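You operate a simulated robot arm through the tools that you are given. There is no shell and no other tool. Be economical: measure what you need, move in short steps, check, and stop when the job is done.

The job below is to be done with a simulated two-armed robot. You get a single attempt, and the scene is never put back.

## Task
On the top of the brown bench, fold the striped cloth in half, so that its two long edges meet.

It is judged by the outcome, as a careful person would: the job done as asked, and still so three seconds after it is handed in. It fails if anything else is knocked over, pushed out of place, dropped, spilled or broken. Flat cloth is picked up by pressing the open fingertips on it (5 to 10 N) and closing them slowly along it; thin cloth reads only 2 to 8 mm in the jaws.

## Robot
Two 7-joint arms with two-finger parallel grippers on one trunk, on a base that drives. Base frame: it is fixed to the floor where the robot stands at the start and does not move with it; the origin is under the middle of the robot, x ahead of it, y to its left, z up. Units: cm, degrees, N and s.
The left shoulder is at the start at [7, 16.3, 137], the right one opposite. Places, roughly: top of the brown bench [60, -20, 80]. Payload 3.43 kg a hand.
The tool frame of a hand sits at the grasp point between the pads (the TCP): z along the fingers, y along the line on which they close. The tips reach 3.4 cm beyond it. Largest opening 12.8 cm; finger width 2.4, thickness 1.2; the body of the gripper, 4.8 by 13 cm, starts 9.6 cm behind the TCP.
Orientation is told as [roll, pitch, yaw] about the base's x, y, z axes, in that order, counted from this pose: with the fingers straight down and closing along the base's y, the tool's x points along the base's -x, its y along +y and its z along -z.

## Interface
- The arms move only by the tool step_arm. It takes "left_steps", "right_steps" or both (then of equal length, played together; a hand with none holds still); each is a list of rows, each an object of numbers (a shift or turn left out is 0, a gripper value left out holds the last): "tx", "ty", "tz": the shift along the tool's x, y, z in units of 40 mm (1.0 is 40 mm); "ax", "ay", "az": the turn, a rotation vector about the tool's x, y, z in units of 8 degrees (1.0 is 8 degrees); "gripper": the closure, from 0 (fully open) to 1 (shut). In form: [{"tx": .., "ty": .., "tz": .., "ax": .., "ay": .., "az": .., "gripper": ..}, ...]. A call has 1 to 8 rows; each row shifts and turns the commanded pose from where the row before left it, along the tool's axes as they then stand. A call with a number of a shift or a turn outside -1 to 1 is refused whole. Rows are played at 5 a second. More than 5 cm and 8.6 degrees between two rows, or a gripper value outside its range, and nothing of the call is played. Where a pose cannot be reached the arm comes as near as it can. A force on the tool above 40 N (or 10 N above the force at the start of the call, whichever is more), or a blocked arm, ends the call early, and 0.2 s more pass. Each finger travels about 15.3 cm/s and halts on what it meets, pressing with about 32 N; the grip force reading is that of the motor and also rises with nothing between the fingers. The clock runs only during rows and for 0.2 s after the last one: add rows that do not move to give the fingers time. It gives the time, the measured TCP pose, the force on the tool (base axes), the opening and the grip force at its end, in the units of the frame above (readings bear some noise), with the torque about the TCP (base axes, N m) and any sound that the robot's microphone picked up.
- Cameras (640 x 400 px; columns grow to the right, rows downward): "scene" is now at [11.74, -0.11, 157.96]; the picture's right is [-0.02, -1.00, -0.00], its down [-0.81, 0.02, -0.59] and it looks along [0.59, -0.01, -0.81] (base axes); focal length 251 px, centre (320, 200). "left" rides on the left gripper at [7.6, 1.1, -16] in its tool frame; the picture's right is [-0.15, 0.99, 0.00], its down [-0.88, -0.13, -0.46] and it looks along [-0.45, -0.07, 0.89] (tool axes); focal length 234 px, centre (320, 200). "right" rides on the right gripper at [7.6, -1.1, -16] in its tool frame; the picture's right is [0.15, 0.99, 0.00], its down [-0.88, 0.13, -0.46] and it looks along [-0.45, 0.07, 0.89] (tool axes); focal length 234 px, centre (320, 200). There is no depth. A picture from a camera that has moved, and an enlarged one, comes with that camera's place and axes in the base frame and with its lens. The place of the scene camera against the robot may be out by one fixed shift of up to 1.2 cm in any direction.
- get_image(camera): a new picture of that camera. It takes no simulated time.
- lift_body(by): slides the trunk up (or, below 0, down) by that many cm; the arms and the scene camera ride with it, the base frame stays. It gives what a move gives, with no picture.
- drive_base(legs): drives the robot by 1 to 6 legs, each [ahead, left, turn to the left] in cm, cm and degrees, along the robot's own axes; the way and the turn of a leg run together, so that a leg with both is an arc; at most 150 cm and 180 degrees a leg. The arms and the cameras ride along, it lands a little off, and it stops where it bumps. It gives what a move gives.
- pan_tilt(pan, tilt): turns the head with the scene camera to pan (to the left, within 86 degrees either way) and tilt (down, from -29 to 69), counted from straight ahead of the robot. It gives what a move gives.
- zoom(camera, box): a new picture of the part [left, top, right, bottom] of that camera's present view, enlarged. It takes no simulated time.
- job_done(): hands the job in; it is judged then, once.

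Go step by step. Nothing tells you exact positions but the pictures and the camera data: compare them with the known pose of the tool, close in by small moves and look again before you grip or let go. The budget is 120 turns and 88 pictures, counting those below and the enlarged ones. Unless the task says otherwise, let go and move clear before handing in, and close with one line.

The tools are called after "Call:" by a JSON object that holds its "api" and its "payload". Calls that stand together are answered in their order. step_arm: Moves the arms, as the interface text tells. Its arguments: {"type":"object","properties":{"left_steps":{"type":"array","items":{"type":"object","properties":{"tx":{"type":"number"},"ty":{"type":"number"},"tz":{"type":"number"},"ax":{"type":"number"},"ay":{"type":"number"},"az":{"type":"number"},"gripper":{"type":"number"}}}},"right_steps":{"type":"array","items":{"type":"object","properties":{"tx":{"type":"number"},"ty":{"type":"number"},"tz":{"type":"number"},"ax":{"type":"number"},"ay":{"type":"number"},"az":{"type":"number"},"gripper":{"type":"number"}}}}},"required":[]} The other tools are called the same way: lift_body (by) slides the trunk up or down; drive_base (legs) drives the base; pan_tilt (pan, tilt) turns the head that bears the scene camera; get_image (camera) takes a picture; zoom (camera, box) takes an enlarged picture of a part of a camera's view; job_done () hands the job in.

At the start:

```text
clock: 0.0
left_eef_pos: [71.83, 10.23, 101.58]
left_orientation: [0.7, -0.1, 0.8]
left_wrist_force: [0.4, -0.5, -0.6]
left_ft_torque: [0.05, -0.01, -0.01]
left_grip_width: 12.82
left_gripper_force: 0.0
right_eef_pos: [40.68, -37.59, 108.14]
right_orientation: [0.0, -0.1, 0.0]
right_wrist_force: [1.1, 0.0, -0.5]
right_ft_torque: [0.02, 0.0, -0.01]
right_grip_width: 12.8
right_gripper_force: 0.2
trunk travel left (down, up): [-85.0, 9.0]
robot x, y, heading: [0.19, -0.04, -0.1]
head pan, tilt: [-1.2, 54.1]
```

scene: 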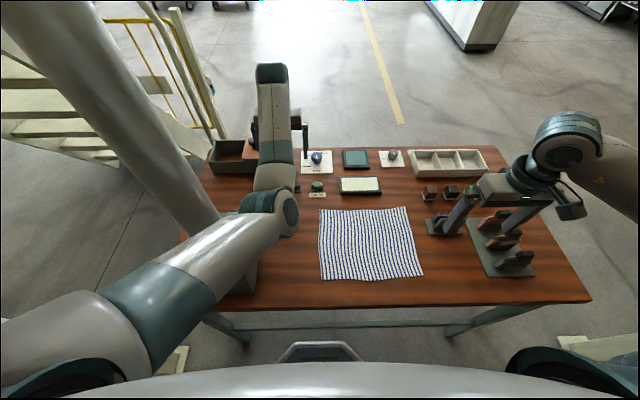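
right: 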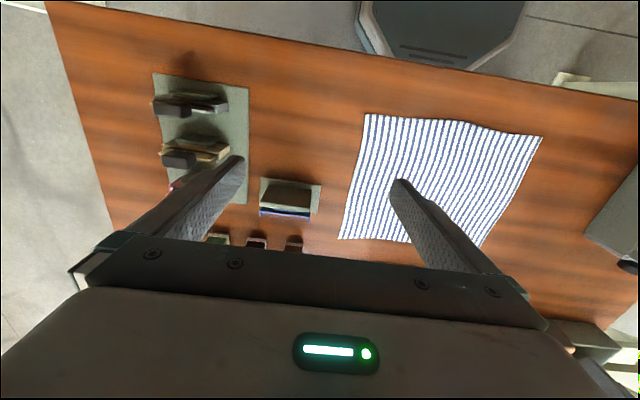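
left: 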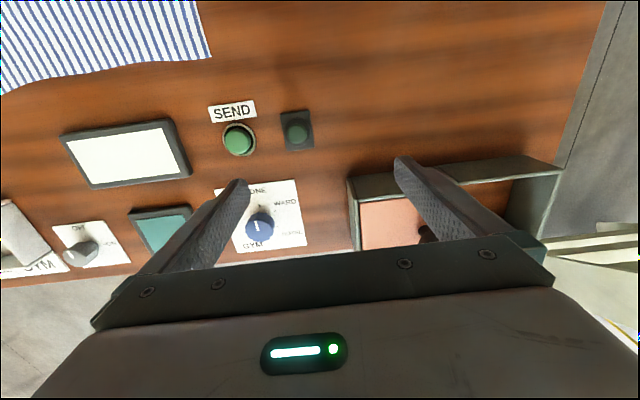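

I see the cloth lying roughly at x 38–64, y −35–0, with its long edges running along y. I'll look closer before I plan the grips.

Call:
{"api": "zoom", "payload": {"camera": "scene", "box": [180, 130, 600, 320]}}

Call:
{"api": "zoom", "payload": {"camera": "scene", "box": [300, 170, 460, 290]}}

```text
1.52 times, centred on (390, 225) of scene
camera zoom: at [11.74, -0.11, 157.96], right [-0.02, -1.0, 0.0], down [-0.81, 0.02, -0.59], along [0.59, -0.01, -0.81], focal length 383 px, centre (213, 162)
```

zoom: 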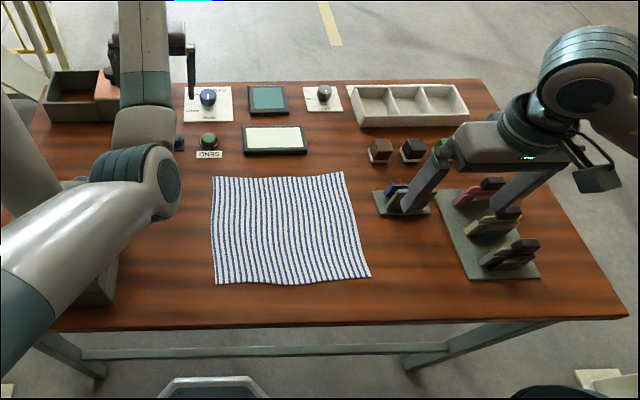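

```text
3.33 times, centred on (380, 230) of scene
camera zoom: at [11.74, -0.11, 157.96], right [-0.02, -1.0, 0.0], down [-0.81, 0.02, -0.59], along [0.59, -0.01, -0.81], focal length 838 px, centre (120, 100)
```

zoom: 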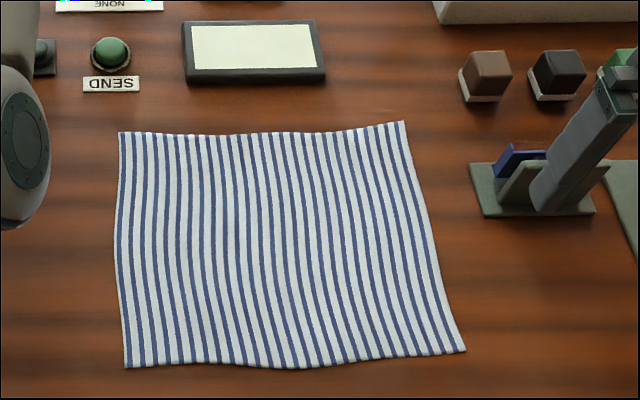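

The cloth is about 32 cm (along y) by 26.5 cm (along x), so the near long edge should go onto the far long edge. I'll raise the left hand, start bringing it back and check the grey box on the left.

Call:
{"api": "step_arm", "payload": {"left_steps": [{"tz": -1}, {"tz": -1}, {"tx": 1}, {"tx": 1}, {"tx": 1}, {"tx": 1}]}}

Call:
{"api": "get_image", "payload": {"camera": "scene"}}

Call:
{"api": "get_image", "payload": {"camera": "left"}}

```text
clock: 1.6
left_eef_pos: [71.06, 15.9, 101.98]
left_orientation: [2.5, -2.1, 3.8]
left_wrist_force: [0.4, 0.3, 0.2]
left_ft_torque: [-0.01, -0.04, -0.01]
left_grip_width: 12.78
left_gripper_force: 0.1
left hand out of reach, approached as far as the arm can: row 1, 2, 3, 4, 5, 6
right_eef_pos: [40.58, -37.54, 108.12]
right_orientation: [0.0, 0.0, 0.0]
right_wrist_force: [-0.1, -0.4, 0.2]
right_ft_torque: [-0.01, 0.0, -0.02]
right_grip_width: 12.81
right_gripper_force: 0.1
trunk travel left (down, up): [-85.0, 9.0]
robot x, y, heading: [0.11, 0.09, -0.1]
head pan, tilt: [-1.2, 54.1]
stopped in row 6 (left hand): the arm was blocked; the commanded pose is now the measured one
```

```text
82 pictures are left
camera scene: at [11.75, -0.14, 157.96], right [-0.02, -1.0, 0.0], down [-0.81, 0.02, -0.59], along [0.59, -0.01, -0.81], focal length 251 px, centre (320, 200)
```

scene: 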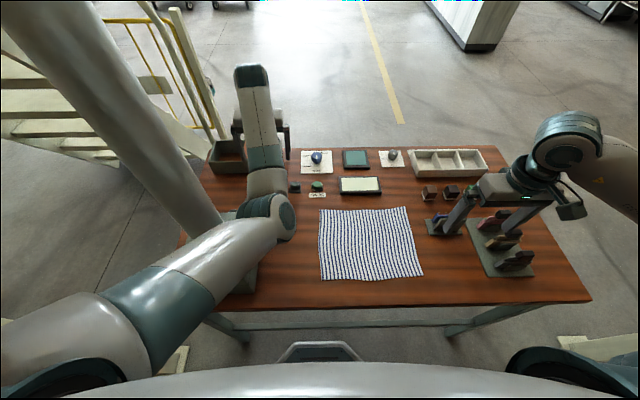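

```text
81 pictures are left
camera left: at [62.9, 15.83, 117.72], right [0.08, 1.0, 0.05], down [0.87, -0.09, 0.48], along [0.48, 0.0, -0.88], focal length 234 px, centre (320, 200)
```

left: 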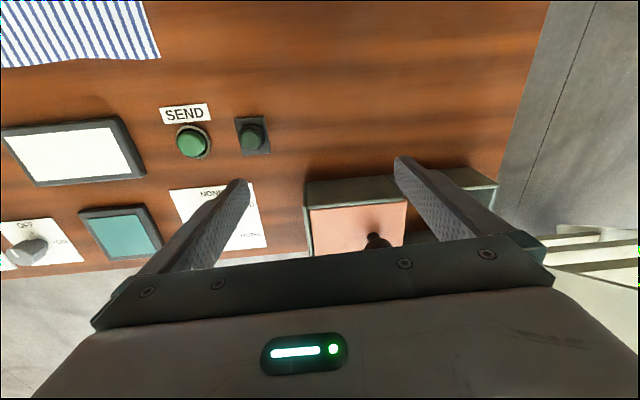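

A tall post stands on the left of the bench at about y>20 and blocks the left elbow. I'll shift the robot back and to the right so that it is centred on the cloth.

Call:
{"api": "drive_base", "payload": {"legs": [[0, -17, 0], [-4, 0, 0]]}}

Call:
{"api": "get_image", "payload": {"camera": "scene"}}

```text
clock: 3.5
left_eef_pos: [67.64, -1.29, 101.46]
left_orientation: [2.4, -1.7, 3.5]
left_wrist_force: [0.2, -0.4, 0.2]
left_ft_torque: [-0.05, 0.02, 0.01]
left_grip_width: 12.79
left_gripper_force: 0.0
right_eef_pos: [37.13, -54.58, 107.84]
right_orientation: [0.0, 0.3, 0.0]
right_wrist_force: [0.2, -0.6, 0.4]
right_ft_torque: [0.01, 0.07, -0.01]
right_grip_width: 12.81
right_gripper_force: 0.0
trunk travel left (down, up): [-85.0, 9.0]
robot x, y, heading: [-4.11, -17.29, -0.1]
head pan, tilt: [-1.2, 54.1]
```

```text
80 pictures are left
camera scene: at [8.61, -17.03, 157.88], right [-0.02, -1.0, 0.0], down [-0.81, 0.02, -0.58], along [0.58, -0.01, -0.81], focal length 251 px, centre (320, 200)
```

scene: 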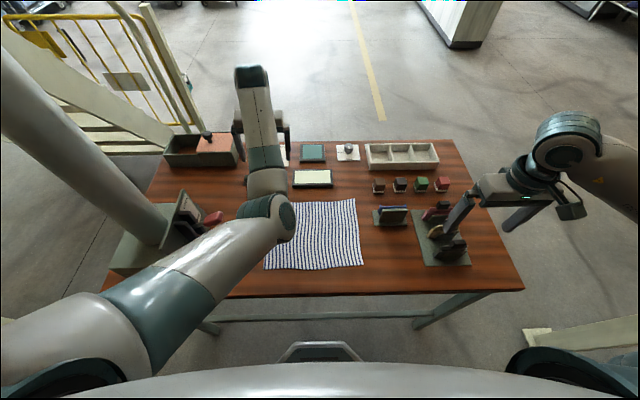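

The post with its panel is now well to the left. I'll try bringing the left hand back toward the near edge.

Call:
{"api": "step_arm", "payload": {"left_steps": [{"tx": 0.5}, {"tx": 1}, {"tx": 1}, {"tx": 1}]}}

Call:
{"api": "get_image", "payload": {"camera": "scene"}}

```text
clock: 4.8
left_eef_pos: [60.15, 7.41, 96.66]
left_orientation: [7.9, -4.6, 7.6]
left_wrist_force: [1.0, 0.4, -0.2]
left_ft_torque: [-0.01, 0.02, 0.02]
left_grip_width: 12.8
left_gripper_force: 0.0
left hand out of reach, approached as far as the arm can: row 2, 3, 4
right_eef_pos: [36.69, -54.59, 108.11]
right_orientation: [0.0, 0.1, -0.2]
right_wrist_force: [0.7, -0.1, 0.4]
right_ft_torque: [0.02, 0.03, 0.01]
right_grip_width: 12.78
right_gripper_force: 0.0
trunk travel left (down, up): [-85.0, 9.0]
robot x, y, heading: [-3.56, -17.42, -0.2]
head pan, tilt: [-1.2, 54.1]
stopped in row 4 (left hand): the arm was blocked; the commanded pose is now the measured one
```

```text
79 pictures are left
camera scene: at [7.95, -17.22, 157.96], right [-0.02, -1.0, 0.0], down [-0.81, 0.02, -0.59], along [0.58, -0.01, -0.81], focal length 251 px, centre (320, 200)
```

scene: 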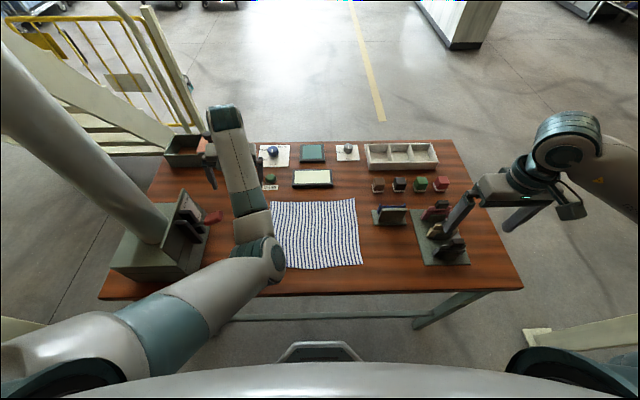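

The left arm is elbow-down and seems to be limited at the wrist. I'll raise the trunk so that the hand works lower relative to the shoulder, then try again.

Call:
{"api": "lift_body", "payload": {"by": 8.5}}

Call:
{"api": "step_arm", "payload": {"left_steps": [{"tz": 0.5, "ty": -0.5}, {"tz": 0.5, "ty": -0.5}, {"tz": 0.5, "ty": -0.5}, {"tz": 0.5, "ty": -0.5}]}}

Call:
{"api": "get_image", "payload": {"camera": "scene"}}

```text
clock: 6.0
left_eef_pos: [60.03, 7.42, 105.05]
left_orientation: [7.8, -4.3, 7.5]
left_wrist_force: [-0.2, 0.1, -0.5]
left_ft_torque: [-0.01, 0.03, 0.01]
left_grip_width: 12.81
left_gripper_force: 0.1
right_eef_pos: [36.64, -54.65, 116.63]
right_orientation: [0.0, -0.1, -0.1]
right_wrist_force: [-0.8, 0.3, 0.3]
right_ft_torque: [0.02, -0.03, -0.03]
right_grip_width: 12.83
right_gripper_force: 0.0
trunk travel left (down, up): [-93.5, 0.5]
robot x, y, heading: [-3.74, -16.83, 0.1]
head pan, tilt: [-1.2, 54.1]
```

```text
clock: 7.2
left_eef_pos: [63.57, 4.94, 98.06]
left_orientation: [9.9, -6.8, 9.7]
left_wrist_force: [0.3, 0.4, 0.2]
left_ft_torque: [-0.01, 0.0, -0.01]
left_grip_width: 12.8
left_gripper_force: 0.0
right_eef_pos: [36.73, -54.58, 116.61]
right_orientation: [-0.1, -0.1, -0.2]
right_wrist_force: [0.3, 0.1, -0.2]
right_ft_torque: [0.0, -0.03, 0.0]
right_grip_width: 12.77
right_gripper_force: 0.1
trunk travel left (down, up): [-93.5, 0.5]
robot x, y, heading: [-3.83, -17.02, -0.0]
head pan, tilt: [-1.2, 54.1]
stopped in row 4 (left hand): the arm was blocked; the commanded pose is now the measured one
```

```text
78 pictures are left
camera scene: at [7.87, -17.19, 166.46], right [-0.02, -1.0, 0.0], down [-0.81, 0.02, -0.59], along [0.59, -0.01, -0.81], focal length 251 px, centre (320, 200)
```

scene: 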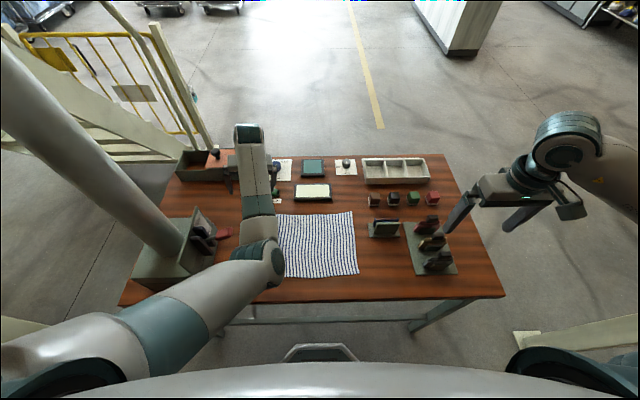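

The wrist seems to be at a joint limit. I'll tilt the fingers forward to free it, up where nothing is near.

Call:
{"api": "step_arm", "payload": {"left_steps": [{"ay": -1}, {"ay": -1}, {"ay": -1}, {"ay": -1}]}}

Call:
{"api": "get_image", "payload": {"camera": "scene"}}

```text
clock: 8.4
left_eef_pos: [67.49, 10.7, 103.46]
left_orientation: [18.9, -43.5, 0.7]
left_wrist_force: [0.3, -0.6, -0.5]
left_ft_torque: [0.0, -0.01, 0.0]
left_grip_width: 12.81
left_gripper_force: 0.1
right_eef_pos: [36.74, -54.61, 116.54]
right_orientation: [0.0, 0.0, -0.1]
right_wrist_force: [-0.3, -0.3, -0.4]
right_ft_torque: [0.01, 0.02, 0.0]
right_grip_width: 12.81
right_gripper_force: 0.1
trunk travel left (down, up): [-93.5, 0.5]
robot x, y, heading: [-3.66, -17.19, -0.4]
head pan, tilt: [-1.2, 54.1]
stopped in row 4 (left hand): the arm was blocked; the commanded pose is now the measured one
```

```text
77 pictures are left
camera scene: at [7.93, -17.23, 166.46], right [-0.02, -1.0, 0.0], down [-0.81, 0.02, -0.59], along [0.59, -0.01, -0.81], focal length 251 px, centre (320, 200)
```

scene: 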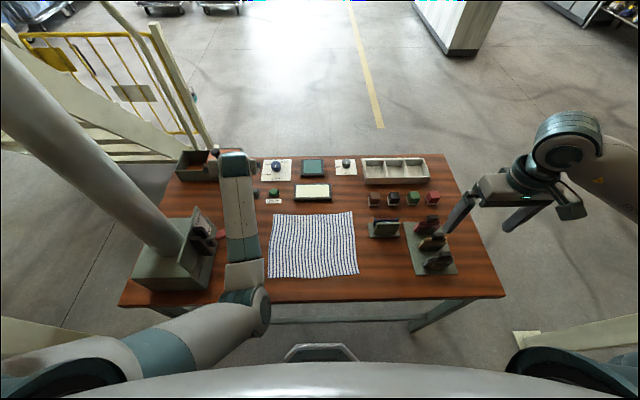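

I'll test whether the tilted hand can now be pulled straight back.

Call:
{"api": "step_arm", "payload": {"left_steps": [{"tx": 0.55, "tz": -0.5}, {"tx": 0.55, "tz": -0.5}, {"tx": 0.55, "tz": -0.5}, {"tx": 0.55, "tz": -0.5}]}}

Call:
{"api": "get_image", "payload": {"camera": "scene"}}

```text
clock: 9.6
left_eef_pos: [56.46, 13.87, 104.23]
left_orientation: [28.2, -43.9, -4.8]
left_wrist_force: [0.9, 0.5, -0.9]
left_ft_torque: [0.0, 0.01, -0.03]
left_grip_width: 12.8
left_gripper_force: 0.1
right_eef_pos: [36.7, -54.59, 116.63]
right_orientation: [0.0, 0.1, 0.0]
right_wrist_force: [-0.2, 0.4, -0.5]
right_ft_torque: [0.0, 0.01, 0.04]
right_grip_width: 12.8
right_gripper_force: 0.1
trunk travel left (down, up): [-93.5, 0.5]
robot x, y, heading: [-3.64, -16.9, 0.1]
head pan, tilt: [-1.2, 54.1]
stopped in row 4 (left hand): the arm was blocked; the commanded pose is now the measured one
```

```text
76 pictures are left
camera scene: at [7.92, -17.18, 166.46], right [-0.02, -1.0, 0.0], down [-0.81, 0.02, -0.59], along [0.59, -0.01, -0.81], focal length 251 px, centre (320, 200)
```

scene: 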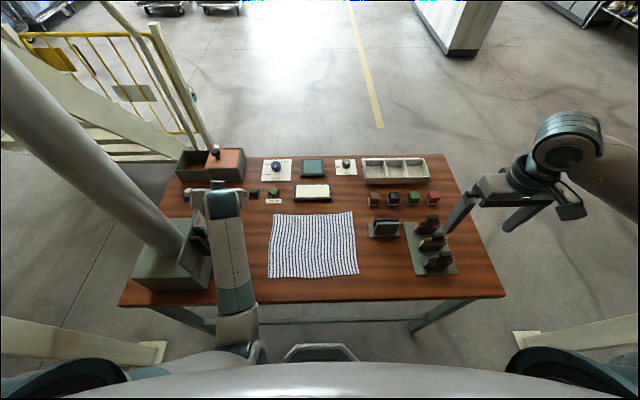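

The arm follows when the hand is tilted, but it drifts toward the post. I'll swing it to the right, away from the post, while taking the roll out.

Call:
{"api": "step_arm", "payload": {"left_steps": [{"tx": -0.3, "ty": -0.9, "tz": -0.15, "ax": 0.5, "ay": 0.23, "az": -0.43}, {"tx": -0.3, "ty": -0.9, "tz": -0.1, "ax": 0.5, "ay": 0.23, "az": -0.43}, {"tx": -0.3, "ty": -0.9, "tz": 0, "ax": 0.5, "ay": 0.23, "az": -0.43}, {"tx": -0.3, "ty": -0.9, "tz": 0, "ax": 0.5, "ay": 0.23, "az": -0.43}]}}

Call:
{"api": "get_image", "payload": {"camera": "scene"}}

```text
clock: 10.3
left_eef_pos: [59.77, 13.69, 103.34]
left_orientation: [20.4, -42.1, 3.0]
left_wrist_force: [0.4, 0.3, 0.6]
left_ft_torque: [0.0, 0.01, -0.03]
left_grip_width: 12.83
left_gripper_force: 0.1
right_eef_pos: [36.79, -54.7, 116.49]
right_orientation: [0.0, 0.1, -0.1]
right_wrist_force: [0.4, -0.1, 0.2]
right_ft_torque: [-0.01, 0.03, -0.02]
right_grip_width: 12.81
right_gripper_force: 0.1
trunk travel left (down, up): [-93.5, 0.5]
robot x, y, heading: [-3.74, -17.06, -0.2]
head pan, tilt: [-1.2, 54.1]
stopped in row 3 (left hand): the arm was blocked; the commanded pose is now the measured one
```

```text
75 pictures are left
camera scene: at [7.97, -17.19, 166.45], right [-0.02, -1.0, 0.0], down [-0.81, 0.02, -0.59], along [0.58, -0.01, -0.81], focal length 251 px, centre (320, 200)
```

scene: 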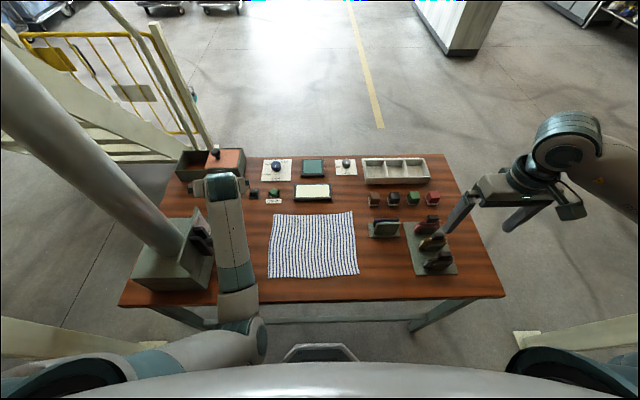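

Sideways is blocked; I'll extend forward first, which was the healthy direction.

Call:
{"api": "step_arm", "payload": {"left_steps": [{"tx": -0.36, "ty": -0.1, "tz": 0.3}, {"tx": -0.36, "ty": -0.1, "tz": 0.3}, {"tx": -0.36, "ty": -0.1, "tz": 0.3}, {"tx": -0.36, "ty": -0.1, "tz": 0.3}, {"tx": -0.36, "ty": -0.1, "tz": 0.3}]}}

Call:
{"api": "get_image", "payload": {"camera": "scene"}}

```text
clock: 11.5
left_eef_pos: [69.4, 14.5, 103.39]
left_orientation: [20.4, -42.0, 3.0]
left_wrist_force: [-0.2, -0.3, 0.5]
left_ft_torque: [0.0, -0.01, -0.01]
left_grip_width: 12.82
left_gripper_force: 0.1
right_eef_pos: [36.78, -54.62, 116.65]
right_orientation: [0.1, 0.1, -0.1]
right_wrist_force: [-0.3, -1.2, -0.1]
right_ft_torque: [0.0, 0.0, -0.03]
right_grip_width: 12.78
right_gripper_force: 0.0
trunk travel left (down, up): [-93.5, 0.5]
robot x, y, heading: [-3.88, -16.84, -0.3]
head pan, tilt: [-1.2, 54.1]
```

```text
74 pictures are left
camera scene: at [7.99, -17.2, 166.45], right [-0.02, -1.0, 0.0], down [-0.81, 0.02, -0.58], along [0.58, -0.01, -0.81], focal length 251 px, centre (320, 200)
```

scene: 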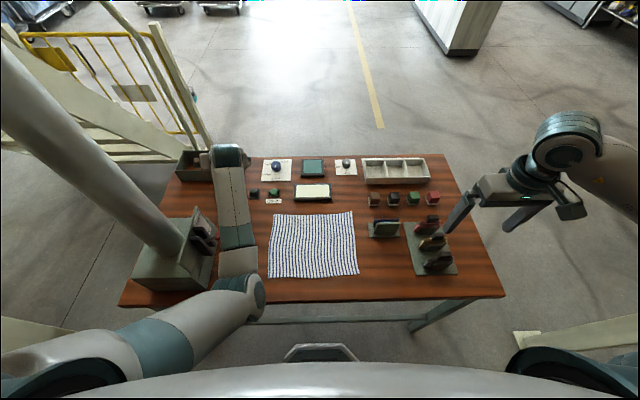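

Forward works cleanly. Now I'll shift slowly to the right without any turning.

Call:
{"api": "step_arm", "payload": {"left_steps": [{"ty": -0.56, "tz": -0.2}, {"ty": -0.56, "tz": -0.2}, {"ty": -0.56, "tz": -0.2}, {"ty": -0.56, "tz": -0.2}, {"ty": -0.56, "tz": -0.2}, {"ty": -0.56, "tz": -0.2}]}}

Call:
{"api": "get_image", "payload": {"camera": "scene"}}

```text
clock: 13.0
left_eef_pos: [70.22, 10.83, 103.07]
left_orientation: [31.3, -42.2, -0.6]
left_wrist_force: [-0.1, 0.2, 0.1]
left_ft_torque: [-0.03, 0.04, 0.02]
left_grip_width: 12.79
left_gripper_force: 0.1
right_eef_pos: [36.71, -54.61, 116.51]
right_orientation: [0.0, 0.0, -0.1]
right_wrist_force: [0.0, -1.0, -0.4]
right_ft_torque: [-0.03, 0.01, 0.0]
right_grip_width: 12.83
right_gripper_force: 0.0
trunk travel left (down, up): [-93.5, 0.5]
robot x, y, heading: [-3.82, -17.09, -0.1]
head pan, tilt: [-1.2, 54.1]
stopped in row 6 (left hand): the arm was blocked; the commanded pose is now the measured one
```

```text
73 pictures are left
camera scene: at [7.89, -17.18, 166.46], right [-0.02, -1.0, 0.0], down [-0.81, 0.02, -0.59], along [0.59, -0.01, -0.81], focal length 251 px, centre (320, 200)
```

scene: 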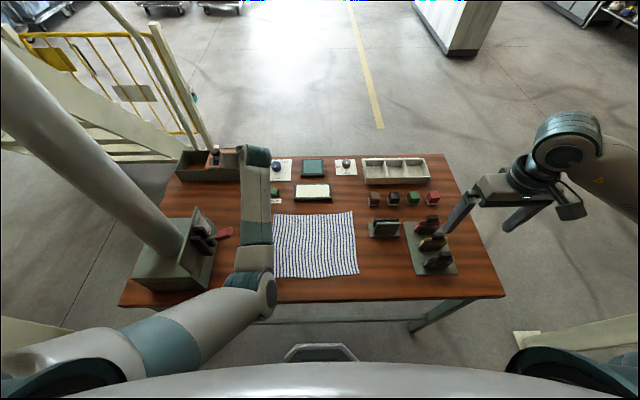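

The last move says "blocked", not "out of reach", so the arm may be touching something. I'll look at its upper part with the head.

Call:
{"api": "pan_tilt", "payload": {"pan": 40, "tilt": 50}}

Call:
{"api": "get_image", "payload": {"camera": "scene"}}

Call:
{"api": "get_image", "payload": {"camera": "left"}}

Call:
{"api": "get_image", "payload": {"camera": "right"}}

```text
clock: 14.0
left_eef_pos: [70.37, 10.81, 103.01]
left_orientation: [31.2, -42.3, -0.4]
left_wrist_force: [-0.9, -0.6, 0.2]
left_ft_torque: [-0.02, -0.02, 0.04]
left_grip_width: 12.8
left_gripper_force: 0.1
right_eef_pos: [36.61, -54.62, 116.62]
right_orientation: [0.0, 0.0, -0.2]
right_wrist_force: [0.1, -0.3, 0.0]
right_ft_torque: [0.01, 0.01, 0.01]
right_grip_width: 12.81
right_gripper_force: 0.1
trunk travel left (down, up): [-93.5, 0.5]
robot x, y, heading: [-4.1, -17.04, -0.0]
head pan, tilt: [40.0, 50.0]
```

```text
72 pictures are left
camera scene: at [6.51, -12.09, 167.01], right [0.64, -0.77, 0.0], down [-0.59, -0.49, -0.64], along [0.49, 0.41, -0.77], focal length 251 px, centre (320, 200)
```

scene: 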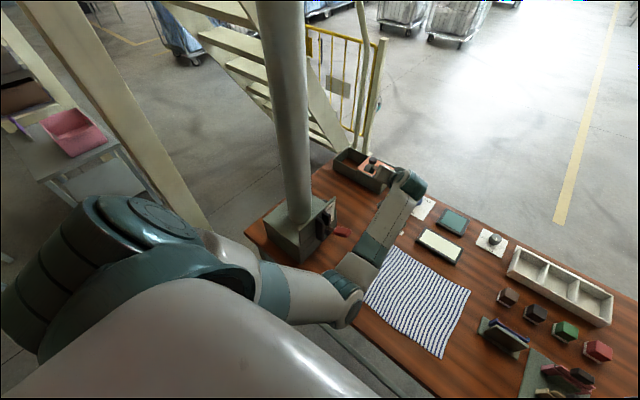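

```text
71 pictures are left
camera left: at [55.05, 3.77, 108.51], right [-0.23, 0.85, 0.48], down [0.43, -0.35, 0.83], along [0.87, 0.4, -0.29], focal length 234 px, centre (320, 200)
```

left: 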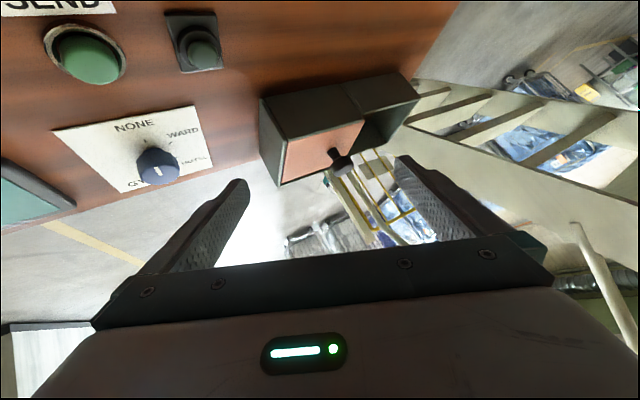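

```text
70 pictures are left
camera right: at [29.13, -55.74, 132.58], right [-0.14, 0.99, 0.0], down [0.88, 0.13, 0.46], along [0.45, 0.07, -0.89], focal length 234 px, centre (320, 200)
```

right: 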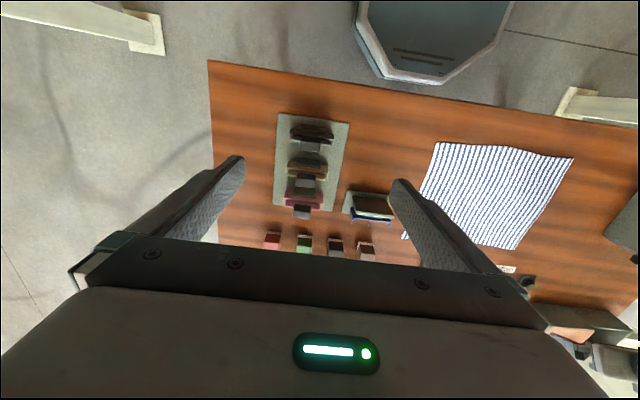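

Nothing outside touches the arm, so it must be an internal joint limit. I'll test which way the wrist is free by turning it about its own axis.

Call:
{"api": "step_arm", "payload": {"left_steps": [{"az": 1}, {"az": 1}, {"az": 1}, {"az": 1}]}}

Call:
{"api": "step_arm", "payload": {"left_steps": [{"az": -1}, {"az": -1}, {"az": -1}, {"az": -1}]}}

Call:
{"api": "step_arm", "payload": {"left_steps": [{"ax": 0.8}, {"ax": 0.8}, {"ax": 0.8}]}}

```text
clock: 15.0
left_eef_pos: [70.42, 10.69, 102.84]
left_orientation: [46.9, -21.5, -29.8]
left_wrist_force: [0.1, -0.5, -0.4]
left_ft_torque: [0.01, -0.01, 0.02]
left_grip_width: 12.82
left_gripper_force: 0.0
right_eef_pos: [36.68, -54.61, 116.6]
right_orientation: [0.0, 0.0, -0.1]
right_wrist_force: [-0.5, 0.0, 0.2]
right_ft_torque: [-0.02, 0.02, 0.02]
right_grip_width: 12.79
right_gripper_force: 0.1
trunk travel left (down, up): [-93.5, 0.5]
robot x, y, heading: [-3.66, -17.02, -0.3]
head pan, tilt: [40.0, 50.0]
```

```text
clock: 16.0
left_eef_pos: [70.31, 13.06, 102.98]
left_orientation: [33.6, -42.1, -1.3]
left_wrist_force: [0.5, 0.5, 0.4]
left_ft_torque: [0.0, 0.02, 0.01]
left_grip_width: 12.79
left_gripper_force: 0.2
right_eef_pos: [36.63, -54.57, 116.57]
right_orientation: [0.0, 0.0, -0.1]
right_wrist_force: [0.3, 0.2, 0.1]
right_ft_torque: [-0.02, -0.01, 0.0]
right_grip_width: 12.81
right_gripper_force: 0.1
trunk travel left (down, up): [-93.5, 0.5]
robot x, y, heading: [-3.74, -17.06, -0.0]
head pan, tilt: [40.0, 50.0]
```

```text
clock: 16.8
left_eef_pos: [70.36, 10.62, 102.9]
left_orientation: [11.4, -42.2, -0.4]
left_wrist_force: [-0.6, 1.1, -0.6]
left_ft_torque: [-0.03, 0.0, -0.02]
left_grip_width: 12.81
left_gripper_force: 0.1
right_eef_pos: [36.57, -54.64, 116.61]
right_orientation: [0.0, -0.1, 0.0]
right_wrist_force: [0.7, 0.1, -0.6]
right_ft_torque: [0.0, 0.01, 0.01]
right_grip_width: 12.8
right_gripper_force: 0.1
trunk travel left (down, up): [-93.5, 0.5]
robot x, y, heading: [-3.81, -16.97, -0.2]
head pan, tilt: [40.0, 50.0]
```

Turning +z is free, and the other way is limited. So I'll turn the left hand well away from that limit, since the gripper is symmetric.

Call:
{"api": "step_arm", "payload": {"left_steps": [{"ax": 0.5, "ay": 0.5}, {"ax": 0.5, "ay": 0.5}, {"az": 1}, {"az": 1}, {"az": 1}, {"az": 1}, {"az": 1}, {"az": 1}]}}

Call:
{"api": "step_arm", "payload": {"left_steps": [{"az": 1}, {"az": 1}, {"az": 1}, {"az": 1}, {"az": 1}]}}

```text
clock: 18.6
left_eef_pos: [70.39, 10.72, 102.87]
left_orientation: [28.5, -20.0, -51.6]
left_wrist_force: [-0.1, 0.0, -0.1]
left_ft_torque: [0.0, -0.01, -0.03]
left_grip_width: 12.83
left_gripper_force: 0.1
right_eef_pos: [36.72, -54.65, 116.66]
right_orientation: [0.1, 0.0, -0.1]
right_wrist_force: [0.1, 0.9, -0.1]
right_ft_torque: [-0.02, -0.01, 0.03]
right_grip_width: 12.79
right_gripper_force: 0.1
trunk travel left (down, up): [-93.5, 0.5]
robot x, y, heading: [-3.88, -17.07, -0.3]
head pan, tilt: [40.0, 50.0]
```

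```text
clock: 19.8
left_eef_pos: [70.36, 10.73, 102.82]
left_orientation: [34.4, 1.4, -85.9]
left_wrist_force: [0.2, 0.0, 0.1]
left_ft_torque: [-0.01, 0.0, 0.02]
left_grip_width: 12.8
left_gripper_force: 0.0
right_eef_pos: [36.62, -54.49, 116.56]
right_orientation: [0.1, 0.0, -0.1]
right_wrist_force: [-0.2, 0.7, -0.8]
right_ft_torque: [-0.03, -0.03, -0.01]
right_grip_width: 12.8
right_gripper_force: 0.0
trunk travel left (down, up): [-93.5, 0.5]
robot x, y, heading: [-3.95, -17.01, -0.2]
head pan, tilt: [40.0, 50.0]
```

The hand now turns freely and is near yaw −90. I'll level it so the fingers point down and pull it back toward the robot.

Call:
{"api": "step_arm", "payload": {"left_steps": [{"ax": 0.85}, {"ax": 0.85}, {"ax": 0.85}, {"ax": 0.85}, {"ax": 0.85}, {"az": 0.5}]}}

Call:
{"api": "step_arm", "payload": {"left_steps": [{"tx": -0.4, "ty": -0.6}, {"tx": -0.4, "ty": -0.6}, {"tx": -0.4, "ty": -0.6}, {"tx": -0.4, "ty": -0.6}, {"tx": -0.4, "ty": -0.6}]}}

Call:
{"api": "pan_tilt", "payload": {"pan": 8, "tilt": 54}}

Call:
{"api": "get_image", "payload": {"camera": "scene"}}

```text
clock: 21.4
left_eef_pos: [67.29, 10.95, 102.93]
left_orientation: [-0.3, 1.9, -89.3]
left_wrist_force: [-0.1, 0.2, -0.6]
left_ft_torque: [0.02, -0.02, -0.03]
left_grip_width: 12.81
left_gripper_force: 0.1
right_eef_pos: [34.94, -55.0, 117.08]
right_orientation: [0.4, -0.7, 0.4]
right_wrist_force: [0.8, -0.1, -0.3]
right_ft_torque: [0.02, 0.06, 0.02]
right_grip_width: 12.82
right_gripper_force: 0.0
trunk travel left (down, up): [-93.5, 0.5]
robot x, y, heading: [-4.1, -16.84, -0.2]
head pan, tilt: [40.0, 50.0]
stopped in row 6 (left hand): the arm was blocked; the commanded pose is now the measured one
```

```text
clock: 22.6
left_eef_pos: [57.47, 2.72, 101.88]
left_orientation: [-0.8, 1.5, -89.7]
left_wrist_force: [0.1, -0.1, 1.3]
left_ft_torque: [0.03, -0.02, -0.01]
left_grip_width: 12.77
left_gripper_force: 0.1
right_eef_pos: [36.39, -54.69, 116.63]
right_orientation: [0.2, 0.0, 0.1]
right_wrist_force: [-0.1, 0.6, 0.3]
right_ft_torque: [0.05, -0.03, 0.01]
right_grip_width: 12.78
right_gripper_force: 0.0
trunk travel left (down, up): [-93.5, 0.5]
robot x, y, heading: [-3.55, -17.06, 0.3]
head pan, tilt: [40.0, 50.0]
```

```text
clock: 23.6
left_eef_pos: [57.55, 2.9, 101.81]
left_orientation: [-0.9, 1.4, -89.6]
left_wrist_force: [0.5, 0.1, -0.1]
left_ft_torque: [0.02, -0.01, -0.03]
left_grip_width: 12.8
left_gripper_force: 0.0
right_eef_pos: [36.59, -54.49, 116.61]
right_orientation: [-0.1, 0.1, 0.0]
right_wrist_force: [-0.1, 0.0, 0.0]
right_ft_torque: [-0.01, -0.02, -0.01]
right_grip_width: 12.79
right_gripper_force: 0.0
trunk travel left (down, up): [-93.5, 0.5]
robot x, y, heading: [-4.0, -17.21, 0.3]
head pan, tilt: [8.0, 54.0]
```

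```text
69 pictures are left
camera scene: at [7.7, -15.96, 166.48], right [0.14, -0.99, 0.0], down [-0.8, -0.11, -0.59], along [0.58, 0.08, -0.81], focal length 251 px, centre (320, 200)
```

scene: 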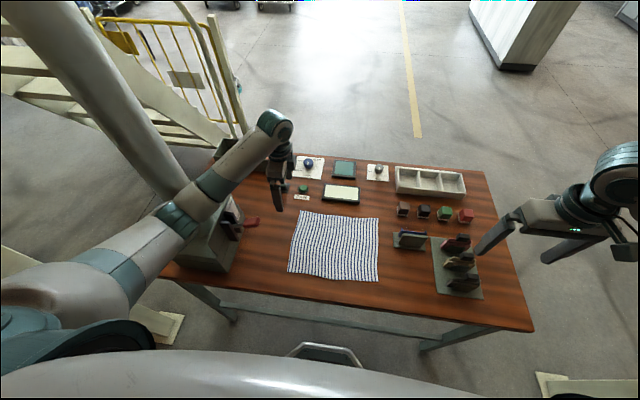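

Good: the left arm is now in a healthy elbow-up posture with the fingers down. I'll move the base 8 cm further right to keep the elbow off the post, then level everything.

Call:
{"api": "drive_base", "payload": {"legs": [[0, -8, 0]]}}

Call:
{"api": "step_arm", "payload": {"left_steps": [{"ty": -0.6}, {"ty": -0.6}, {"ty": -0.6}, {"ty": -0.6}], "right_steps": [{"ty": 0.7, "tz": 0.4}, {"ty": 0.7, "tz": 0.4}, {"ty": 0.7, "tz": 0.4}, {"ty": 0.7, "tz": 0.4}]}}

Call:
{"api": "get_image", "payload": {"camera": "scene"}}

```text
clock: 24.7
left_eef_pos: [57.5, -4.59, 101.67]
left_orientation: [-0.8, 1.2, -89.6]
left_wrist_force: [0.0, 0.9, -0.6]
left_ft_torque: [-0.09, -0.03, 0.0]
left_grip_width: 12.8
left_gripper_force: 0.1
right_eef_pos: [36.71, -61.81, 116.7]
right_orientation: [-0.1, 0.1, 0.1]
right_wrist_force: [0.3, -0.2, 0.7]
right_ft_torque: [-0.06, 0.04, 0.03]
right_grip_width: 12.8
right_gripper_force: 0.1
trunk travel left (down, up): [-93.5, 0.5]
robot x, y, heading: [-4.13, -25.09, 0.2]
head pan, tilt: [8.0, 54.0]
```

```text
clock: 25.7
left_eef_pos: [47.73, -4.78, 101.92]
left_orientation: [-1.0, 1.3, -89.5]
left_wrist_force: [-0.8, 0.5, -0.1]
left_ft_torque: [0.0, 0.01, 0.01]
left_grip_width: 12.8
left_gripper_force: 0.1
right_eef_pos: [36.66, -50.97, 110.41]
right_orientation: [0.0, 0.0, 0.0]
right_wrist_force: [-1.2, -0.2, -0.2]
right_ft_torque: [-0.07, 0.02, 0.0]
right_grip_width: 12.84
right_gripper_force: 0.1
trunk travel left (down, up): [-93.5, 0.5]
robot x, y, heading: [-4.41, -24.76, 0.2]
head pan, tilt: [8.0, 54.0]
```

```text
68 pictures are left
camera scene: at [7.67, -23.62, 166.49], right [0.14, -0.99, 0.0], down [-0.8, -0.11, -0.59], along [0.58, 0.08, -0.81], focal length 251 px, centre (320, 200)
```

scene: 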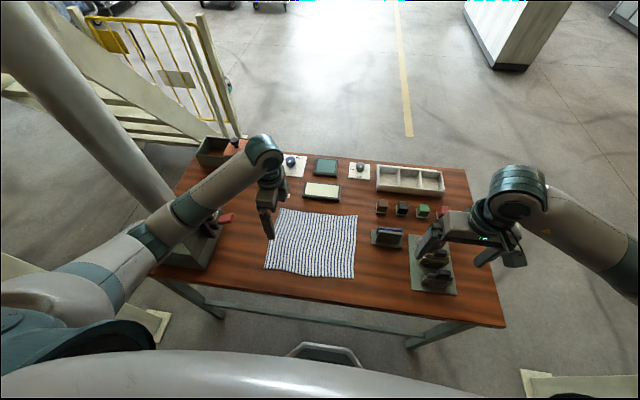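

Both arms look healthy now. I want the fingers to close along y at each near corner, so I'll turn the left hand back to yaw 0 in this new posture.

Call:
{"api": "step_arm", "payload": {"left_steps": [{"az": -1}, {"az": -1}, {"az": -1}, {"az": -1}]}}

Call:
{"api": "step_arm", "payload": {"left_steps": [{"az": -1}, {"az": -1}, {"az": -1}, {"az": -1}, {"az": -1}, {"az": -1}, {"az": -1}], "right_steps": [{"ty": 0.6, "tz": 0.4}, {"ty": 0.6, "tz": 0.4}, {"ty": 0.6, "tz": 0.4}, {"ty": 0.6, "tz": 0.4}, {"ty": 0.6, "tz": 0.4}, {"ty": 0.6}, {"tx": 0}]}}

Call:
{"api": "get_image", "payload": {"camera": "scene"}}

```text
clock: 26.7
left_eef_pos: [47.81, -5.07, 102.03]
left_orientation: [0.0, 1.6, -57.4]
left_wrist_force: [0.8, -0.1, 0.3]
left_ft_torque: [0.03, -0.01, 0.01]
left_grip_width: 12.8
left_gripper_force: 0.1
right_eef_pos: [36.75, -51.23, 110.31]
right_orientation: [0.2, 0.0, 0.1]
right_wrist_force: [0.0, -0.3, -0.3]
right_ft_torque: [0.01, 0.0, 0.03]
right_grip_width: 12.81
right_gripper_force: 0.0
trunk travel left (down, up): [-93.5, 0.5]
robot x, y, heading: [-4.19, -24.88, 0.0]
head pan, tilt: [8.0, 54.0]
```

```text
clock: 28.3
left_eef_pos: [47.98, -5.09, 102.01]
left_orientation: [1.3, 1.0, -1.3]
left_wrist_force: [0.0, 0.1, 0.4]
left_ft_torque: [0.03, -0.02, 0.01]
left_grip_width: 12.8
left_gripper_force: 0.0
right_eef_pos: [36.44, -36.82, 102.39]
right_orientation: [0.1, 0.1, 0.1]
right_wrist_force: [0.5, -0.2, 0.7]
right_ft_torque: [0.01, -0.02, 0.0]
right_grip_width: 12.78
right_gripper_force: 0.1
trunk travel left (down, up): [-93.5, 0.5]
robot x, y, heading: [-4.55, -24.92, 0.3]
head pan, tilt: [8.0, 54.0]
```

```text
67 pictures are left
camera scene: at [7.66, -23.88, 166.48], right [0.14, -0.99, 0.0], down [-0.8, -0.11, -0.59], along [0.58, 0.08, -0.81], focal length 251 px, centre (320, 200)
```

scene: 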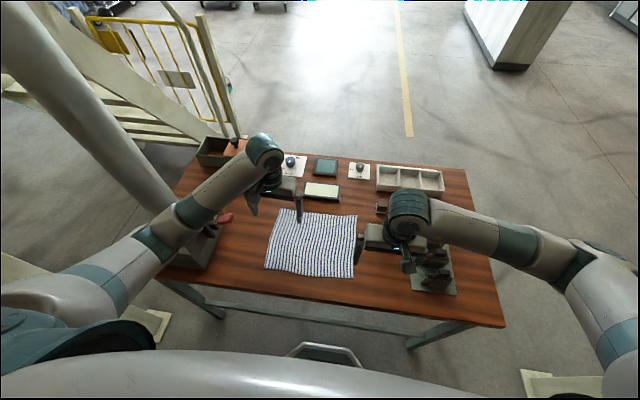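

Now both hands go above the near corners with the fingers partly closed, and then I'll check with the wrist cameras.

Call:
{"api": "step_arm", "payload": {"left_steps": [{"tx": 0.64, "ty": 0.09, "tz": 0.75, "gripper": 0.69, "ax": 0.16, "ay": -0.12, "az": -0.16}, {"tx": 0.64, "ty": 0.09, "tz": 0.75}, {"tx": 0.64, "ty": 0.09, "tz": 0.75}, {"tx": 0.64, "ty": 0.09, "tz": 0.75}, {"tx": 0}], "right_steps": [{"tx": -0.14, "ty": 0.41, "tz": 0.775, "gripper": 0.69}, {"tx": -0.14, "ty": 0.41, "tz": 0.775}, {"tx": -0.14, "ty": 0.41, "tz": 0.775}, {"tx": -0.14, "ty": 0.41, "tz": 0.775}, {"tx": 0}]}}

Call:
{"api": "get_image", "payload": {"camera": "left"}}

Call:
{"api": "get_image", "payload": {"camera": "right"}}

Call:
{"api": "zoom", "payload": {"camera": "scene", "box": [220, 170, 400, 300]}}

```text
clock: 29.5
left_eef_pos: [37.66, -3.61, 89.8]
left_orientation: [0.1, 0.1, -0.2]
left_wrist_force: [0.5, 0.4, -0.4]
left_ft_torque: [-0.01, -0.04, -0.03]
left_grip_width: 3.95
left_gripper_force: 0.0
right_eef_pos: [38.63, -30.32, 90.01]
right_orientation: [0.1, 0.0, 0.1]
right_wrist_force: [-0.3, 0.0, 0.8]
right_ft_torque: [0.04, 0.01, 0.01]
right_grip_width: 4.01
right_gripper_force: 0.1
trunk travel left (down, up): [-93.5, 0.5]
robot x, y, heading: [-3.97, -24.75, 0.0]
head pan, tilt: [8.0, 54.0]
```

```text
66 pictures are left
camera left: at [30.05, -2.34, 105.8], right [0.15, 0.99, 0.0], down [0.88, -0.14, 0.46], along [0.45, -0.07, -0.89], focal length 234 px, centre (320, 200)
```

left: 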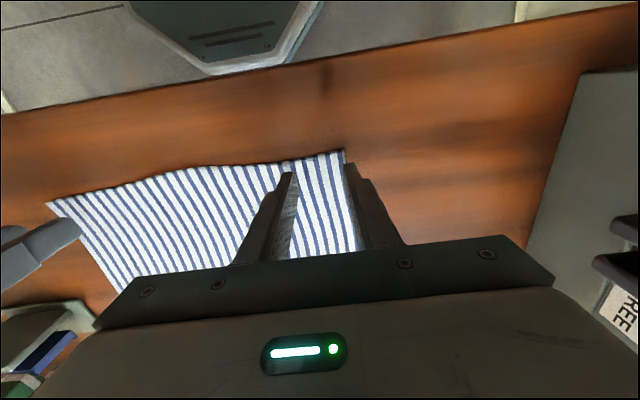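

```text
65 pictures are left
camera right: at [31.23, -31.49, 106.12], right [-0.15, 0.99, 0.0], down [0.88, 0.13, 0.46], along [0.45, 0.07, -0.89], focal length 234 px, centre (320, 200)
```

right: 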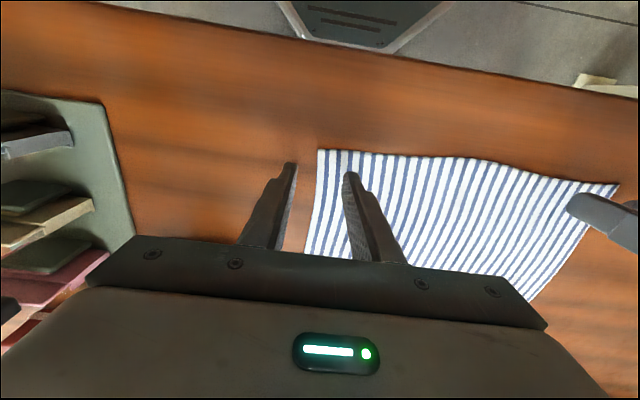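

```text
3.08 times, centred on (310, 235) of scene
camera zoom: at [7.7, -23.91, 166.48], right [0.14, -0.99, 0.0], down [-0.8, -0.11, -0.59], along [0.58, 0.08, -0.81], focal length 773 px, centre (351, 92)
```

zoom: 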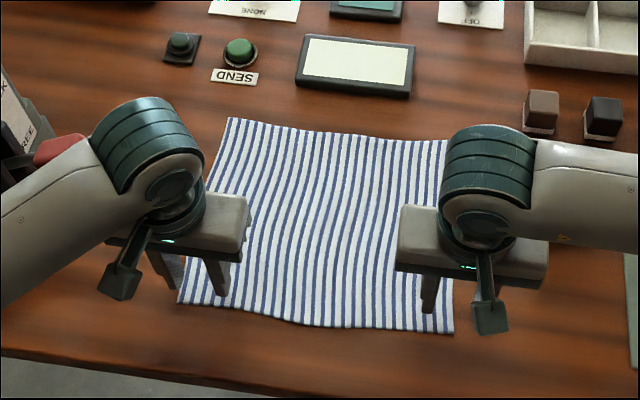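

Wrist cameras put the near corners at about (37.3, −0.9) and (38.2, −30.6). I'll shift the hands to about 3 cm inside each corner and come down close above the cloth.

Call:
{"api": "step_arm", "payload": {"left_steps": [{"tx": 0.06, "ty": -0.06, "tz": 0.45}, {"tz": 0.45}, {"tz": 0.45}, {"tx": 0}], "right_steps": [{"tx": 0.17, "ty": 0.655, "tz": 0.45}, {"tz": 0.45}, {"tz": 0.48}, {"tx": 0}]}}

Call:
{"api": "get_image", "payload": {"camera": "left"}}

Call:
{"api": "get_image", "payload": {"camera": "right"}}

```text
clock: 29.9
left_eef_pos: [37.38, -3.78, 88.52]
left_orientation: [-0.2, -0.4, -0.4]
left_wrist_force: [-3.5, 0.8, 13.9]
left_ft_torque: [0.2, 0.2, 0.03]
left_grip_width: 3.92
left_gripper_force: 0.0
right_eef_pos: [37.93, -27.51, 88.6]
right_orientation: [0.0, 0.0, 0.2]
right_wrist_force: [-1.8, 0.6, 3.9]
right_ft_torque: [0.03, 0.05, 0.0]
right_grip_width: 3.98
right_gripper_force: 0.0
trunk travel left (down, up): [-93.5, 0.5]
robot x, y, heading: [-4.31, -24.92, -0.0]
head pan, tilt: [8.0, 54.0]
stopped in row 2 (left hand): the force on the tool passed its limit (the readings are from after the stop); the commanded pose is now the measured one
```

```text
63 pictures are left
camera left: at [29.68, -2.43, 104.5], right [0.15, 0.99, 0.0], down [0.88, -0.13, 0.46], along [0.46, -0.07, -0.89], focal length 234 px, centre (320, 200)
```

left: 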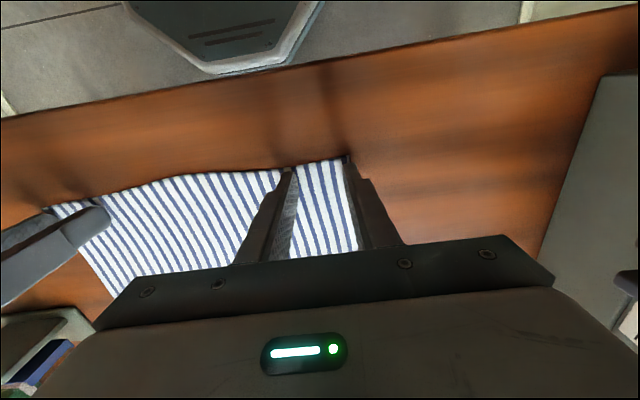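

```text
62 pictures are left
camera right: at [30.42, -28.69, 104.52], right [-0.15, 0.99, 0.0], down [0.88, 0.13, 0.46], along [0.45, 0.07, -0.89], focal length 234 px, centre (320, 200)
```

right: 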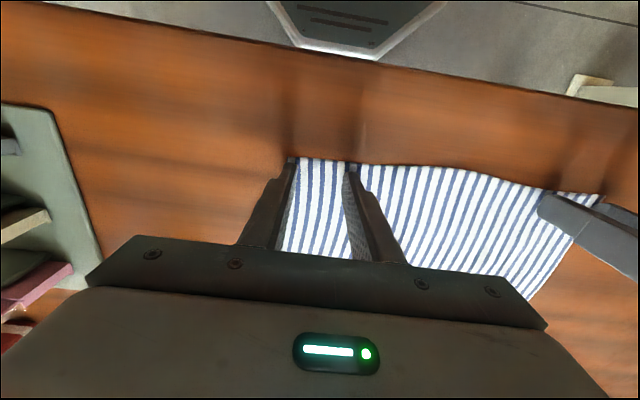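

The fingers already touch, so the bench top is at about z = 85 and the fingers overlap the cloth by their full width. I'll lift slightly, back off 1.1 cm so only about 1.3 cm is gripped, and press again.

Call:
{"api": "step_arm", "payload": {"left_steps": [{"tz": -0.2}, {"tx": 0.27}, {"tz": 0.1}, {"tx": 0}], "right_steps": [{"tz": -0.2}, {"tx": 0.31}, {"tz": 0.1}, {"tx": 0}]}}

Call:
{"api": "step_arm", "payload": {"left_steps": [{"tz": 0.06}, {"tx": 0}], "right_steps": [{"tz": 0.06}, {"tx": 0}]}}

```text
clock: 30.9
left_eef_pos: [36.47, -3.77, 88.64]
left_orientation: [-0.1, -0.3, -0.3]
left_wrist_force: [0.7, 0.6, 0.6]
left_ft_torque: [-0.01, 0.0, -0.02]
left_grip_width: 3.96
left_gripper_force: 0.0
right_eef_pos: [36.97, -27.58, 88.81]
right_orientation: [0.1, -0.2, 0.2]
right_wrist_force: [0.5, -0.6, -0.1]
right_ft_torque: [0.02, 0.02, -0.02]
right_grip_width: 3.98
right_gripper_force: 0.1
trunk travel left (down, up): [-93.5, 0.5]
robot x, y, heading: [-3.55, -24.79, 0.1]
head pan, tilt: [8.0, 54.0]
```

```text
clock: 31.5
left_eef_pos: [36.48, -3.74, 88.61]
left_orientation: [-0.1, -0.3, -0.2]
left_wrist_force: [-0.1, -0.4, -0.2]
left_ft_torque: [0.02, 0.01, 0.06]
left_grip_width: 3.95
left_gripper_force: 0.2
right_eef_pos: [36.76, -27.68, 88.64]
right_orientation: [0.1, -0.1, 0.3]
right_wrist_force: [-0.3, -0.4, 0.2]
right_ft_torque: [-0.03, 0.01, 0.03]
right_grip_width: 3.99
right_gripper_force: 0.1
trunk travel left (down, up): [-93.5, 0.5]
robot x, y, heading: [-4.01, -25.17, 0.1]
head pan, tilt: [8.0, 54.0]
```

Just above contact still; I'll press in small steps.

Call:
{"api": "step_arm", "payload": {"left_steps": [{"tz": 0.05}, {"tx": 0}], "right_steps": [{"tz": 0.05}, {"tx": 0}]}}

Call:
{"api": "get_image", "payload": {"camera": "left"}}

Call:
{"api": "get_image", "payload": {"camera": "right"}}

```text
clock: 32.1
left_eef_pos: [36.46, -3.82, 88.53]
left_orientation: [-0.2, -0.4, -0.3]
left_wrist_force: [1.4, 1.7, 6.1]
left_ft_torque: [0.07, -0.03, -0.03]
left_grip_width: 3.99
left_gripper_force: 0.2
right_eef_pos: [36.86, -27.62, 88.51]
right_orientation: [0.3, -0.2, 0.2]
right_wrist_force: [0.1, -0.7, 18.2]
right_ft_torque: [-0.23, -0.1, -0.02]
right_grip_width: 3.95
right_gripper_force: 0.0
trunk travel left (down, up): [-93.5, 0.5]
robot x, y, heading: [-3.95, -24.84, 0.2]
head pan, tilt: [8.0, 54.0]
```

```text
61 pictures are left
camera left: at [28.63, -2.51, 104.5], right [0.15, 0.99, 0.0], down [0.88, -0.13, 0.46], along [0.46, -0.07, -0.89], focal length 234 px, centre (320, 200)
```

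left: 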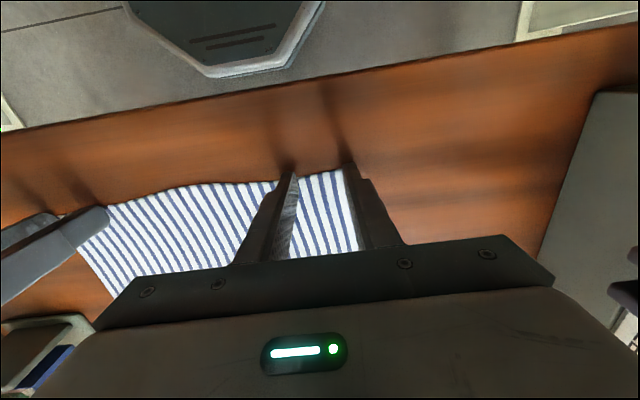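

```text
60 pictures are left
camera right: at [29.28, -28.79, 104.49], right [-0.15, 0.99, 0.0], down [0.88, 0.13, 0.46], along [0.45, 0.07, -0.89], focal length 234 px, centre (320, 200)
```

right: 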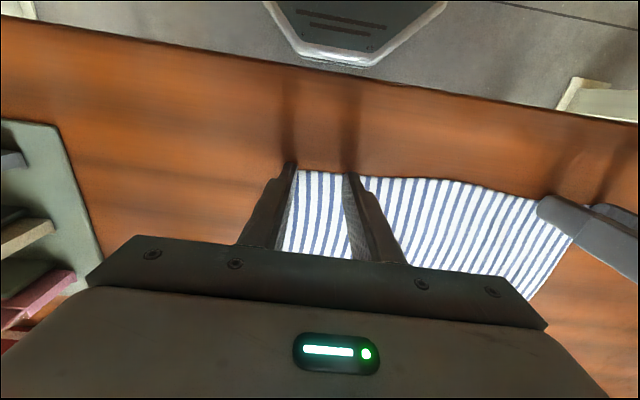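

Each tip overlaps the edge by just over 1 cm, and the pressure is 6 N and 18 N. I'll ease the right one and close both slowly along the cloth.

Call:
{"api": "step_arm", "payload": {"left_steps": [{"gripper": 0.73}, {"gripper": 0.77}, {"gripper": 0.81}, {"gripper": 0.85}, {"gripper": 0.89}, {"gripper": 0.93}, {"gripper": 0.97}, {"gripper": 1}], "right_steps": [{"tz": -0.02, "gripper": 0.73}, {"gripper": 0.77}, {"gripper": 0.81}, {"gripper": 0.85}, {"gripper": 0.89}, {"gripper": 0.93}, {"gripper": 0.97}, {"gripper": 1}]}}

Call:
{"api": "get_image", "payload": {"camera": "left"}}

Call:
{"api": "get_image", "payload": {"camera": "right"}}

```text
clock: 33.9
left_eef_pos: [36.34, -3.81, 88.59]
left_orientation: [-0.1, -0.4, -0.3]
left_wrist_force: [-0.4, 0.2, 9.0]
left_ft_torque: [0.0, -0.04, 0.06]
left_grip_width: 0.0
left_gripper_force: 31.6
right_eef_pos: [36.74, -27.55, 88.51]
right_orientation: [0.2, -0.2, 0.1]
right_wrist_force: [1.2, 3.8, 33.5]
right_ft_torque: [0.15, -0.19, 0.04]
right_grip_width: 0.2
right_gripper_force: 31.5
trunk travel left (down, up): [-93.5, 0.5]
robot x, y, heading: [-4.12, -25.01, 0.3]
head pan, tilt: [8.0, 54.0]
```

```text
59 pictures are left
camera left: at [28.51, -2.5, 104.49], right [0.15, 0.99, 0.0], down [0.88, -0.13, 0.46], along [0.46, -0.07, -0.89], focal length 234 px, centre (320, 200)
```

left: 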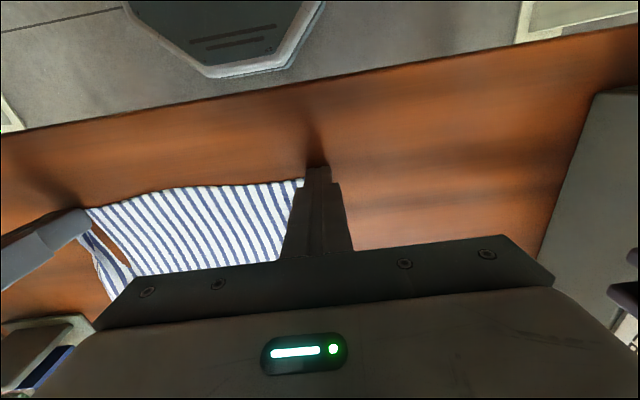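

```text
58 pictures are left
camera right: at [29.18, -28.81, 104.48], right [-0.15, 0.99, 0.0], down [0.88, 0.13, 0.46], along [0.45, 0.07, -0.89], focal length 234 px, centre (320, 200)
```

right: 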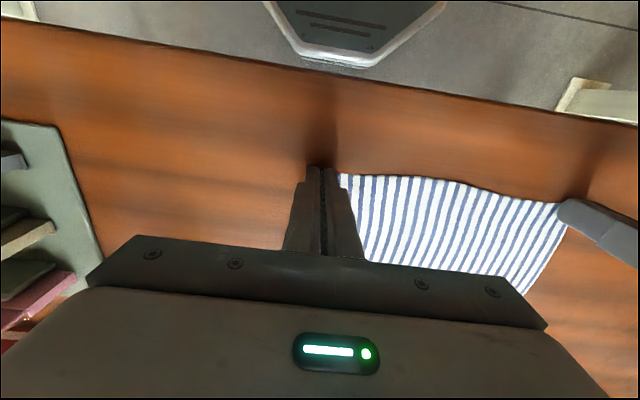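

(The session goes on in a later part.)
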